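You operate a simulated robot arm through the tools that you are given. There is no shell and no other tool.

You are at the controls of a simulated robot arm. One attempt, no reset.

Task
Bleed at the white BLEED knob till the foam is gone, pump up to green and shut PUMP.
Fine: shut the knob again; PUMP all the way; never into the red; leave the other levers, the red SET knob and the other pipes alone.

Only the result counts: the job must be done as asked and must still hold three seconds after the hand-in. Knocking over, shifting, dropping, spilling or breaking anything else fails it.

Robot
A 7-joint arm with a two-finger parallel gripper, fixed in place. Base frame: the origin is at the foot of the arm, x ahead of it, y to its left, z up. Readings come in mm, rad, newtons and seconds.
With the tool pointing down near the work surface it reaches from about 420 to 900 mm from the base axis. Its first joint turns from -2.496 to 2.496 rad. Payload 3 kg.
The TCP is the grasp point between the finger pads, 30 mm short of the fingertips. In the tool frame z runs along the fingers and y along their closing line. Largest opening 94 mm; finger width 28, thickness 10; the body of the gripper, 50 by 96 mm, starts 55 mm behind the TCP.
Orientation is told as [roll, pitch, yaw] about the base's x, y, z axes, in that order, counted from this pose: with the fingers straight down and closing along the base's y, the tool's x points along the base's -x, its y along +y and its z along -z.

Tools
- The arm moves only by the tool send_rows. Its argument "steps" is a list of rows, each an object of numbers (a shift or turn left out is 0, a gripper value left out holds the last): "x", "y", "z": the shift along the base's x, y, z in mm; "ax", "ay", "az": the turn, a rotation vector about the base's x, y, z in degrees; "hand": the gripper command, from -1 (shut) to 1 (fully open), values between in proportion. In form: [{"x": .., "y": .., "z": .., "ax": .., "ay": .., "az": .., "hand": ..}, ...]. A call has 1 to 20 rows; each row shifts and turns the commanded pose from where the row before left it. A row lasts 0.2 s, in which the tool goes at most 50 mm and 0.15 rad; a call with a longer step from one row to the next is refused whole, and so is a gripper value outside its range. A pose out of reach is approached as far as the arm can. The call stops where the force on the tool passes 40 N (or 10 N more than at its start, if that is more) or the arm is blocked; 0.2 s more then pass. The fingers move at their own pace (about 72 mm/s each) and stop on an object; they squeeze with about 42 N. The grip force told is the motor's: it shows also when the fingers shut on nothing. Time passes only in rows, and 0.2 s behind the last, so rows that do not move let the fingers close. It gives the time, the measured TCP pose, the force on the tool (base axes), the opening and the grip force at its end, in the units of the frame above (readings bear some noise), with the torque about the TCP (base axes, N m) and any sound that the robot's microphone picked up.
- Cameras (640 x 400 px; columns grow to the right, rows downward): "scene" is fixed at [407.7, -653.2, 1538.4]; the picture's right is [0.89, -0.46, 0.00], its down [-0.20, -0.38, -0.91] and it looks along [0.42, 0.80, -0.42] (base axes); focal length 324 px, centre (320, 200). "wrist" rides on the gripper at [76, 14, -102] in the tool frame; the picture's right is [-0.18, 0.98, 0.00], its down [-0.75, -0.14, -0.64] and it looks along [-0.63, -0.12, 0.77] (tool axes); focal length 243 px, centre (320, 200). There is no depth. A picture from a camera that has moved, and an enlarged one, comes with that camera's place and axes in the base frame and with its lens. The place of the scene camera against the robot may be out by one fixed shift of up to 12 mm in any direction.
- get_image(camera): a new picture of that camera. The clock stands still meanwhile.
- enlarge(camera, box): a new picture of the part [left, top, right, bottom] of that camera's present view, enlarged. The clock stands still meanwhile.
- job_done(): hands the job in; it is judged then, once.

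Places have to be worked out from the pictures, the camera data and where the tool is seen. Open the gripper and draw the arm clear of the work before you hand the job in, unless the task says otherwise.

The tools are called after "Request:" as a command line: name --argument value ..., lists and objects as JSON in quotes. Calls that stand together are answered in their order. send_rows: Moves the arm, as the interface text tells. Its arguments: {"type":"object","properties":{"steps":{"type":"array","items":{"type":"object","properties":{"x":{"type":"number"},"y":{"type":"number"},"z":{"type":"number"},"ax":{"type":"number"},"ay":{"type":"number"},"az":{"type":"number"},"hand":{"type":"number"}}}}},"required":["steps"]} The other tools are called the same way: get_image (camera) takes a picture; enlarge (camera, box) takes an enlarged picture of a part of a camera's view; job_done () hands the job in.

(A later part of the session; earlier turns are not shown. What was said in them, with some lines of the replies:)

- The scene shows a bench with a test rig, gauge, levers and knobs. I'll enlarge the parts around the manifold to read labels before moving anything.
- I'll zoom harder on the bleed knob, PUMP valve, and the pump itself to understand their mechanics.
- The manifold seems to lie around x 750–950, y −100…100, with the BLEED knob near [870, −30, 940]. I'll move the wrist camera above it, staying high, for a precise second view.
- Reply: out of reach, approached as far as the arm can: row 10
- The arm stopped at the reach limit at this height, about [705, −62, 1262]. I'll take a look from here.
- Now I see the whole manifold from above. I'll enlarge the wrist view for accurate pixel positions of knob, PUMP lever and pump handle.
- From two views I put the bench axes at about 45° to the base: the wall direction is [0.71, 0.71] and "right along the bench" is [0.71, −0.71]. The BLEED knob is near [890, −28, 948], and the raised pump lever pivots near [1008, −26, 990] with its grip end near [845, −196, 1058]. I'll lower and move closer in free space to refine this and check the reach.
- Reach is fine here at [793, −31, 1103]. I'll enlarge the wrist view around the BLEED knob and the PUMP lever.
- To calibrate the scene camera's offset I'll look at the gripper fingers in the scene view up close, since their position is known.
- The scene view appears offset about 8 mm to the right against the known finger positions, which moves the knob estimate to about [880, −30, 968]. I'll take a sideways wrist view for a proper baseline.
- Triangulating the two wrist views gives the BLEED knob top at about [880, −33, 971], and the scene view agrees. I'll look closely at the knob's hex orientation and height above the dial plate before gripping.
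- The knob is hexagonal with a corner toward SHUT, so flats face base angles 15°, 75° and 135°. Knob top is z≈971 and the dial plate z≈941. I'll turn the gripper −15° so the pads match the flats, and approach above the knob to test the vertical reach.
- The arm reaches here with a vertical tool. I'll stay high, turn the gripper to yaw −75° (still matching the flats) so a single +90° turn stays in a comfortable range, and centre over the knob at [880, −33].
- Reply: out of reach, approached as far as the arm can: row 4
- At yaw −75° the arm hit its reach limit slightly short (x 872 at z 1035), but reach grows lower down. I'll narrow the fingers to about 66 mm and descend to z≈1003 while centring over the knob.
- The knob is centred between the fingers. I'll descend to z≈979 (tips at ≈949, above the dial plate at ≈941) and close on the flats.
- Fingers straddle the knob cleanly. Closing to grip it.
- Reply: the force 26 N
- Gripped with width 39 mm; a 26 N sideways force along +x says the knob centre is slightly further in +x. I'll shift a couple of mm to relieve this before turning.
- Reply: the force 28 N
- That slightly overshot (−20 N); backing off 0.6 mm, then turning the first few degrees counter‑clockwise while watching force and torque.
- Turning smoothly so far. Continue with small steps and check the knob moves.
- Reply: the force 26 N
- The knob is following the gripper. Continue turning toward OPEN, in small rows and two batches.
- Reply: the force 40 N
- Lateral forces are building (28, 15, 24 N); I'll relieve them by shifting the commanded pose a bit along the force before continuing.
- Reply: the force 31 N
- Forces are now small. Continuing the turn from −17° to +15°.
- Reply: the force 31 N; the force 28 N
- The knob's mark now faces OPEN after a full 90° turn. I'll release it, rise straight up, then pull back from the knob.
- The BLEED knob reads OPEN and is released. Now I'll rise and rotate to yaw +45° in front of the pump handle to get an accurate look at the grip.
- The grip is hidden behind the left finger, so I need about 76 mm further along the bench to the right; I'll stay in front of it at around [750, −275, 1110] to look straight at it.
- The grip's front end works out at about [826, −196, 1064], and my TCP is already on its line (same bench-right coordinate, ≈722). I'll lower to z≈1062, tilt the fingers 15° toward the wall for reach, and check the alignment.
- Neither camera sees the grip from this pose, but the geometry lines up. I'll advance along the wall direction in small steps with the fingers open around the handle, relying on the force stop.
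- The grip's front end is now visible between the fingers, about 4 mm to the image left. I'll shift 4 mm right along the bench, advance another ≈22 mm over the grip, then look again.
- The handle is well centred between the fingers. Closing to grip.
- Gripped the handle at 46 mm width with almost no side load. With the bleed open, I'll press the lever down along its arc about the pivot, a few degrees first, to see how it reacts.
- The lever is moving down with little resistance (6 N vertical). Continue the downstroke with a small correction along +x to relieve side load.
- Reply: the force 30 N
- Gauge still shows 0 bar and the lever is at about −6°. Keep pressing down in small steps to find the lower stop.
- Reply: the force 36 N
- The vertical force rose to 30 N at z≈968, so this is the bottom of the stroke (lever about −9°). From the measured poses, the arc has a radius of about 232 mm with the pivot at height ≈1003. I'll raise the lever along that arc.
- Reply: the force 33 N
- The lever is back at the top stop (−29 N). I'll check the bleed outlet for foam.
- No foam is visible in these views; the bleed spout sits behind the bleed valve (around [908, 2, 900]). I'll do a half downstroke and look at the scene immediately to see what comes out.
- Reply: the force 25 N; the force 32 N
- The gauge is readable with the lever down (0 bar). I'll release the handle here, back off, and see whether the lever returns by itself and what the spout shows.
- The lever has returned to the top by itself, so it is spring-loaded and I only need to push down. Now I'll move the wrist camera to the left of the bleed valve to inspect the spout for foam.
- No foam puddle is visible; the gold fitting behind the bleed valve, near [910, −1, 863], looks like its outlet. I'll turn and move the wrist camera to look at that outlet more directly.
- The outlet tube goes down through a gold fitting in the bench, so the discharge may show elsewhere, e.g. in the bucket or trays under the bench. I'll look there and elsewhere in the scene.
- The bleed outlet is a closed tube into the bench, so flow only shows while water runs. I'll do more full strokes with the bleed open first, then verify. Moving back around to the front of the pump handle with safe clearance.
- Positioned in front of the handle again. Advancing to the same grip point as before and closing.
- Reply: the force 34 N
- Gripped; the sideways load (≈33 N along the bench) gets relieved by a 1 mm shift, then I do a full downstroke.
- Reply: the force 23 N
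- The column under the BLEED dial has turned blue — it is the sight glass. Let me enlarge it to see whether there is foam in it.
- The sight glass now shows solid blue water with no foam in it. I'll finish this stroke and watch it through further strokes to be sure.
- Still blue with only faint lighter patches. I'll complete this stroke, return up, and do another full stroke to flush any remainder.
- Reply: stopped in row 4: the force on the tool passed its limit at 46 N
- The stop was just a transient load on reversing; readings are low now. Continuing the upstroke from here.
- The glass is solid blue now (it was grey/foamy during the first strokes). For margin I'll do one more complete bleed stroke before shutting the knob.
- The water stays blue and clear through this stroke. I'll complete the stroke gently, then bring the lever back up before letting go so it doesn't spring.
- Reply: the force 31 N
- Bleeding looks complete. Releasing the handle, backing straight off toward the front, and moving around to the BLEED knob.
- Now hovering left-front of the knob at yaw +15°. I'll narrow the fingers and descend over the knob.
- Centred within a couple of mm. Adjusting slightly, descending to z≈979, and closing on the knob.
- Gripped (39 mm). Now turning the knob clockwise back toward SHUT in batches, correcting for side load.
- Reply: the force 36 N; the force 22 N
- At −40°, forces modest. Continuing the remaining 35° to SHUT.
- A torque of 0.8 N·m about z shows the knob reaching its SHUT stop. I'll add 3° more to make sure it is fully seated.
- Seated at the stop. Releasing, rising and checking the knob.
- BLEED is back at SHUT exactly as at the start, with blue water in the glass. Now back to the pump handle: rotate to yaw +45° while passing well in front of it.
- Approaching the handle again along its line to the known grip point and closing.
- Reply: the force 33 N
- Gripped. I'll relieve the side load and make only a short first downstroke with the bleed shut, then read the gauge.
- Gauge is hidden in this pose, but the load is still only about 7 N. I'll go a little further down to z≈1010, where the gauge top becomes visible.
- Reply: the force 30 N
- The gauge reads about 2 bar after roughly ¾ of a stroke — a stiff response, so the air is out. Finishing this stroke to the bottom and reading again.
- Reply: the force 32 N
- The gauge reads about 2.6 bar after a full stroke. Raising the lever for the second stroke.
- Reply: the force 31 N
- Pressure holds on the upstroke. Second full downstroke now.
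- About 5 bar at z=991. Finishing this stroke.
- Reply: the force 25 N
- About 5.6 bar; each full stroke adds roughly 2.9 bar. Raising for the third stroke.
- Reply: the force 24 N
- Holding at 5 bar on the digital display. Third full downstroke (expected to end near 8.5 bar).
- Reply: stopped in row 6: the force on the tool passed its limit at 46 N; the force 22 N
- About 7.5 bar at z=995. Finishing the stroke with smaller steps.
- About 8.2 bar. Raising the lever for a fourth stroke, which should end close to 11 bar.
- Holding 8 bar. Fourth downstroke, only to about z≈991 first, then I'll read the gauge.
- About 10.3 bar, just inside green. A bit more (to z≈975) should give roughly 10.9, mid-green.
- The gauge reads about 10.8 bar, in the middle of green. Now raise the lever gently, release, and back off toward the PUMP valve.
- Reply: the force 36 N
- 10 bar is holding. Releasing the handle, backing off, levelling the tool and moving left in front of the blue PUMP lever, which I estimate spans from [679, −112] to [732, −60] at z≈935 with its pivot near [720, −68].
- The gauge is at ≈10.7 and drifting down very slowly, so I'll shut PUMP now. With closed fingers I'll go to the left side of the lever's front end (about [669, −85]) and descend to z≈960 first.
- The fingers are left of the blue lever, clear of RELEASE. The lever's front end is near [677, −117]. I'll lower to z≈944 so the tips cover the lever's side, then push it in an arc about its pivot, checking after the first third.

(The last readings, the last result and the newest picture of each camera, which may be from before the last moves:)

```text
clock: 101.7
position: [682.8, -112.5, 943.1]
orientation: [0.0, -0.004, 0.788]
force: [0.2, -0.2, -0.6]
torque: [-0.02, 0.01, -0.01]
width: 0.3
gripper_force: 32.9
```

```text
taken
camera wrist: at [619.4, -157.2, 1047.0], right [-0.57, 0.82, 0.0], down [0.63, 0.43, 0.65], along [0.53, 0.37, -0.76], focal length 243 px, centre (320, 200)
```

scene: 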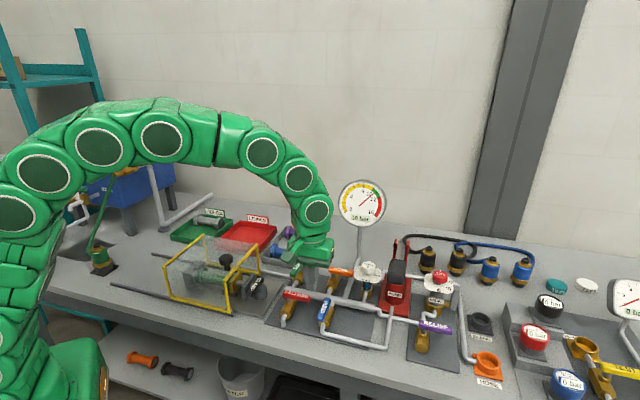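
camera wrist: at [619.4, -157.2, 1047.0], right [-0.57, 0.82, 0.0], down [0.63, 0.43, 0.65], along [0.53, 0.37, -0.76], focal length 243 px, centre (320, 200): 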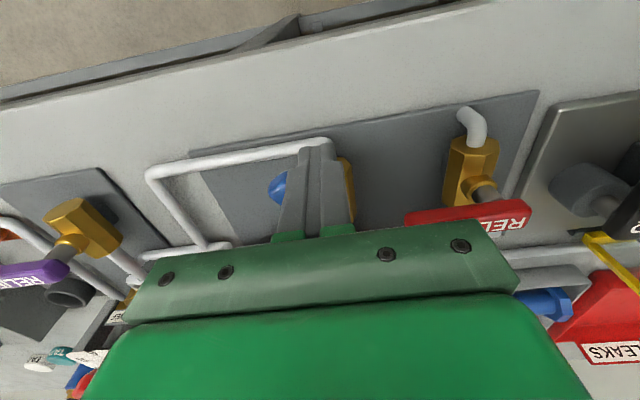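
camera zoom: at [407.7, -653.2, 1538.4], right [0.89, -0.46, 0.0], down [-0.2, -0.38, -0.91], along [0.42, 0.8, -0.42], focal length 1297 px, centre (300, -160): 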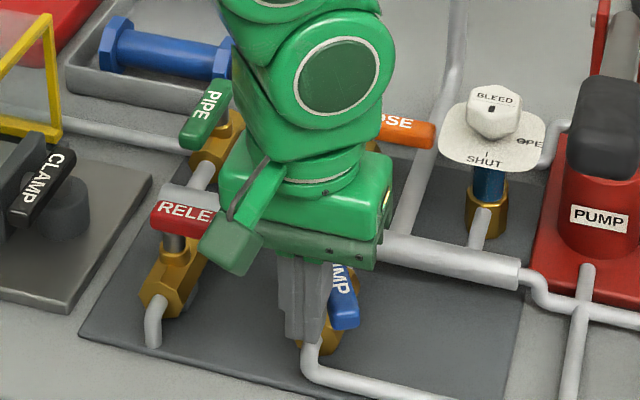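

The lever is swinging toward SHUT with negligible force. Continuing along the arc.

Request:
send_rows --steps '[{"x": 9.6, "y": -7.7}, {"x": 12.4, "y": -5.2}, {"x": 14.2, "y": -1.1}, {}]'

Request:
enlarge --camera "scene" --box '[280, 240, 370, 340]'

Request:
get_image --camera "wrist"

```text
clock: 102.7
position: [719.4, -127.0, 944.2]
orientation: [-0.001, -0.004, 0.787]
force: [-0.5, -0.3, 0.2]
torque: [0.0, 0.0, 0.0]
width: 0.1
gripper_force: 32.6
```

```text
4.00 times, centred on (325, 290) of scene
camera zoom: at [407.7, -653.2, 1538.4], right [0.89, -0.46, 0.0], down [-0.2, -0.38, -0.91], along [0.42, 0.8, -0.42], focal length 1297 px, centre (300, -160)
```

zoom: 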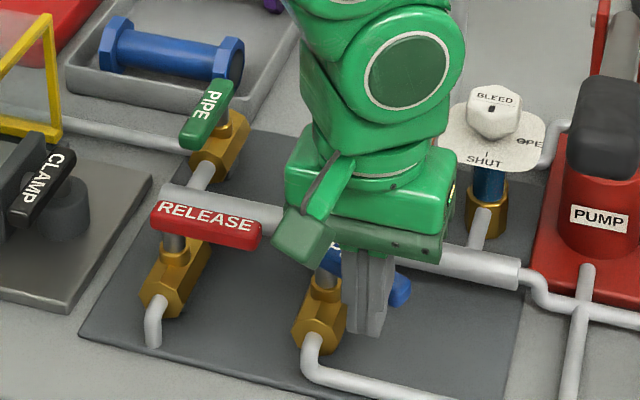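

```text
taken
camera wrist: at [655.4, -171.3, 1047.6], right [-0.57, 0.82, 0.0], down [0.63, 0.43, 0.65], along [0.53, 0.37, -0.76], focal length 243 px, centre (320, 200)
```

wrist: 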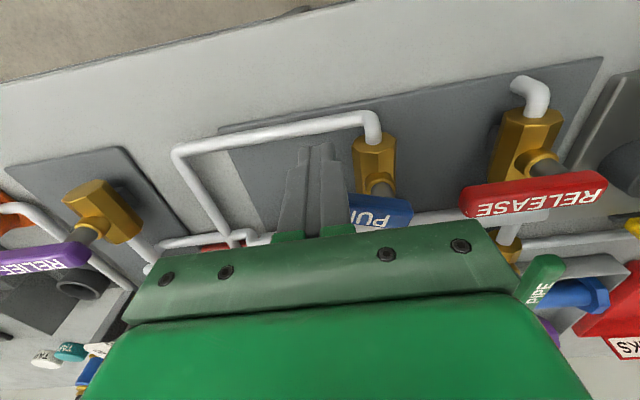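

Lever at roughly 75°. Pushing on toward the wall side to the closed stop.

Request:
send_rows --steps '[{"x": 7, "y": 1}, {"x": 7.5, "y": 3}, {"x": 2, "y": 2}, {}]'

Request:
enlarge --camera "wrist" --box '[240, 120, 560, 260]'

Request:
enlarge --camera "scene" --box '[280, 240, 380, 340]'

```text
clock: 103.7
position: [736.3, -121.2, 944.4]
orientation: [-0.001, -0.007, 0.786]
force: [-0.2, -0.4, -0.2]
torque: [0.02, -0.03, 0.02]
width: 0.1
gripper_force: 32.9
```

```text
2.00 times, centred on (400, 190) of wrist
camera zoom: at [672.4, -164.8, 1047.9], right [-0.57, 0.82, 0.0], down [0.63, 0.43, 0.65], along [0.53, 0.37, -0.76], focal length 485 px, centre (160, 220)
```

zoom: 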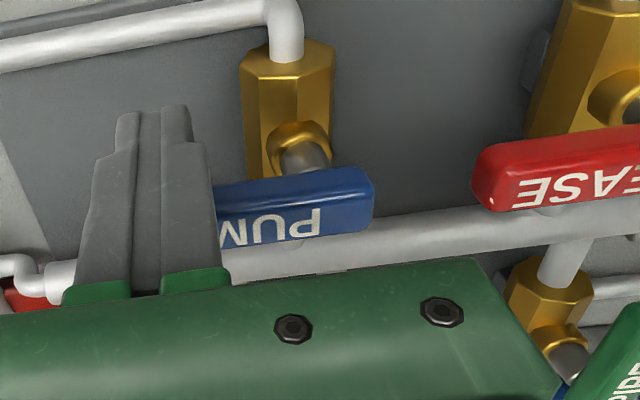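

```text
4.00 times, centred on (330, 290) of scene
camera zoom: at [407.7, -653.2, 1538.4], right [0.89, -0.46, 0.0], down [-0.2, -0.38, -0.91], along [0.42, 0.8, -0.42], focal length 1297 px, centre (280, -160)
```

zoom: 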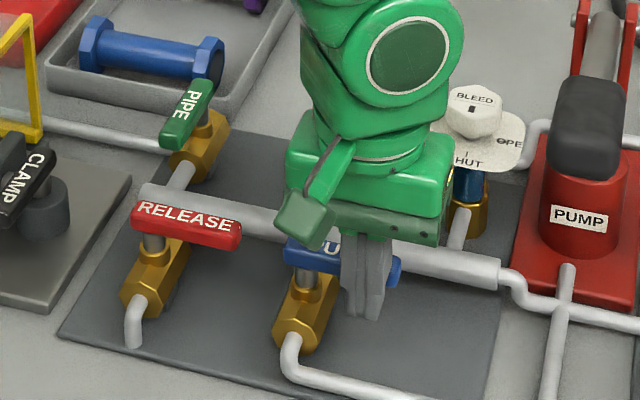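

The lever is close to parallel with RELEASE but no stop force yet. Pushing on in 2 mm steps until I feel the stop.

Request:
send_rows --steps '[{"x": 1.4, "y": 1.4}, {"x": 1.4, "y": 1.4}, {"x": 1.4, "y": 1.4}, {}]'

Request:
enlarge --camera "wrist" --box '[240, 120, 560, 260]'

```text
clock: 104.5
position: [737.9, -120.0, 945.1]
orientation: [0.002, -0.003, 0.785]
force: [-11.2, -8.1, 0.8]
torque: [-0.07, 0.42, 0.05]
width: 0.2
gripper_force: 33.1
stopped in row 4: the force on the tool passed its limit at 44 N (the readings are from after the stop); the commanded pose is now the measured one
```

```text
2.00 times, centred on (400, 190) of wrist
camera zoom: at [674.4, -164.4, 1047.9], right [-0.56, 0.83, 0.0], down [0.63, 0.43, 0.64], along [0.53, 0.36, -0.77], focal length 485 px, centre (160, 220)
```

zoom: 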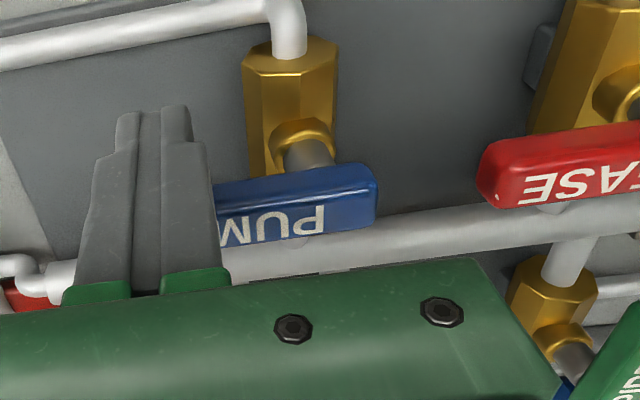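

The force limit tripped against the closed stop, so PUMP is all the way shut. I'll back off toward the front, rise, and retract, then check everything.

Request:
send_rows --steps '[{"x": -4, "y": -4}, {"x": -12, "y": -12}, {"x": -12, "y": -12, "z": 10}, {"z": 35}, {"z": 40}, {"x": -15, "z": 40}, {"x": -30, "z": 40}, {"x": -30, "z": 40}, {"x": -30, "z": 35}, {}]'

Request:
enlarge --camera "scene" --box '[270, 235, 400, 340]'

Request:
enlarge --camera "scene" --box '[330, 170, 400, 240]'

Request:
get_image --camera "scene"

Request:
get_image --camera "wrist"

```text
clock: 106.7
position: [606.8, -146.0, 1182.8]
orientation: [0.001, -0.001, 0.786]
force: [0.5, -0.2, 0.3]
torque: [0.0, -0.01, 0.02]
width: 0.0
gripper_force: 33.3
```

```text
3.81 times, centred on (335, 288) of scene
camera zoom: at [407.7, -653.2, 1538.4], right [0.89, -0.46, 0.0], down [-0.2, -0.38, -0.91], along [0.42, 0.8, -0.42], focal length 1235 px, centre (263, -133)
```

zoom: 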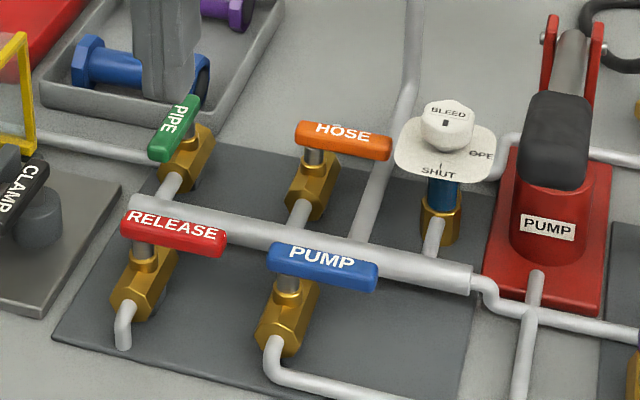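

```text
5.71 times, centred on (365, 205) of scene
camera zoom: at [407.7, -653.2, 1538.4], right [0.89, -0.46, 0.0], down [-0.2, -0.38, -0.91], along [0.42, 0.8, -0.42], focal length 1853 px, centre (63, 171)
```

zoom: 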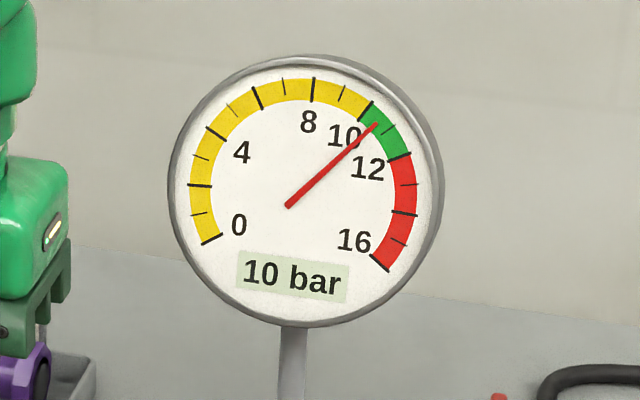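

```text
taken
```

scene: 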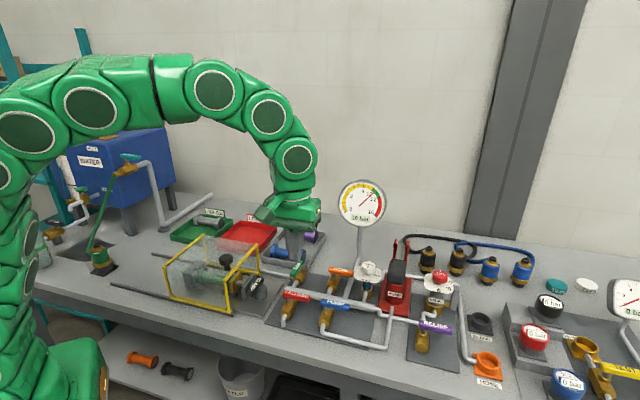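

```text
taken
camera wrist: at [542.2, -190.6, 1286.8], right [-0.57, 0.82, 0.0], down [0.63, 0.43, 0.64], along [0.53, 0.36, -0.77], focal length 243 px, centre (320, 200)
```

wrist: 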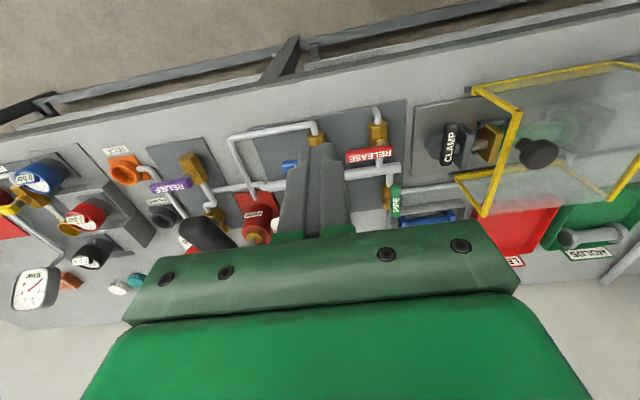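

PUMP is now parallel to the shut RELEASE lever, BLEED is at SHUT, and the gauge shows about 10.5 bar in green. Opening the gripper and drawing the arm further clear, then re-reading the gauge.

Request:
send_rows --steps '[{"x": -30, "z": 20, "hand": 1}, {"x": -30, "z": 20, "hand": 1}, {"x": -30, "z": 20, "hand": 1}, {"x": -30, "z": 20, "hand": 1}, {}]'

Request:
enlarge --camera "scene" --box '[330, 170, 400, 240]'

Request:
enlarge --camera "scene" --box '[260, 230, 480, 360]'

```text
clock: 107.9
position: [486.0, -151.2, 1263.7]
orientation: [0.003, -0.003, 0.784]
force: [-0.1, 0.9, 0.2]
torque: [-0.03, 0.03, 0.0]
width: 94.0
gripper_force: 0.1
```

```text
5.71 times, centred on (365, 205) of scene
camera zoom: at [407.7, -653.2, 1538.4], right [0.89, -0.46, 0.0], down [-0.2, -0.38, -0.91], along [0.42, 0.8, -0.42], focal length 1853 px, centre (63, 171)
```

zoom: 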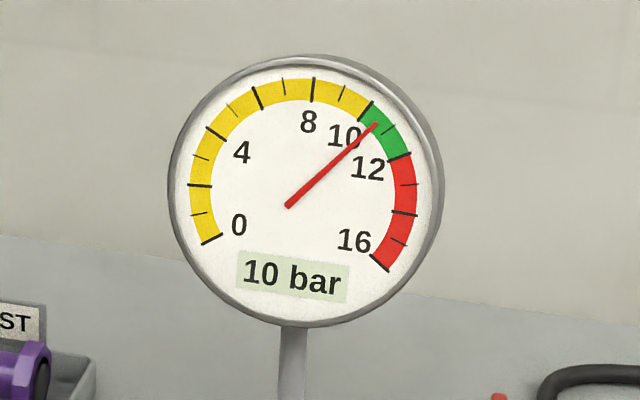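

```text
2.91 times, centred on (370, 295) of scene
camera zoom: at [407.7, -653.2, 1538.4], right [0.89, -0.46, 0.0], down [-0.2, -0.38, -0.91], along [0.42, 0.8, -0.42], focal length 943 px, centre (174, -76)
```

zoom: 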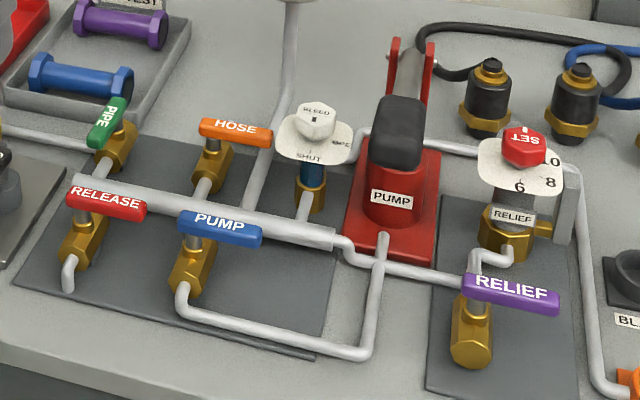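

The needle is steady at about 10.6 bar in the green band since PUMP was shut. BLEED is at SHUT, the other levers and the SET knob look untouched, and the arm is clear with the gripper open. Handing in.

Request:
job_done

```text
The job is handed in.
```

The job is handed in: the line is bled, the gauge reads about 10.6 bar in the green, and PUMP is fully shut.

- **Bleed:** I opened BLEED 90° and ran full pump strokes. On the third the sight glass under the knob turned from grey to clear blue water. It stayed blue on the fourth, so I turned the knob back to its SHUT stop.
- **Pressure:** Four strokes brought it to about 10.8 bar, and it never went into the red. It drifted down slightly while PUMP was still open. After I shut PUMP, two readings about a second apart showed no change.
- **PUMP lever:** I pushed it until it hit its closed stop, and it now lies parallel to the shut RELEASE lever.
- **Everything else:** The other levers, the SET knob and the other pipes look unchanged in the last picture. The gripper is open and the arm is clear of the work.
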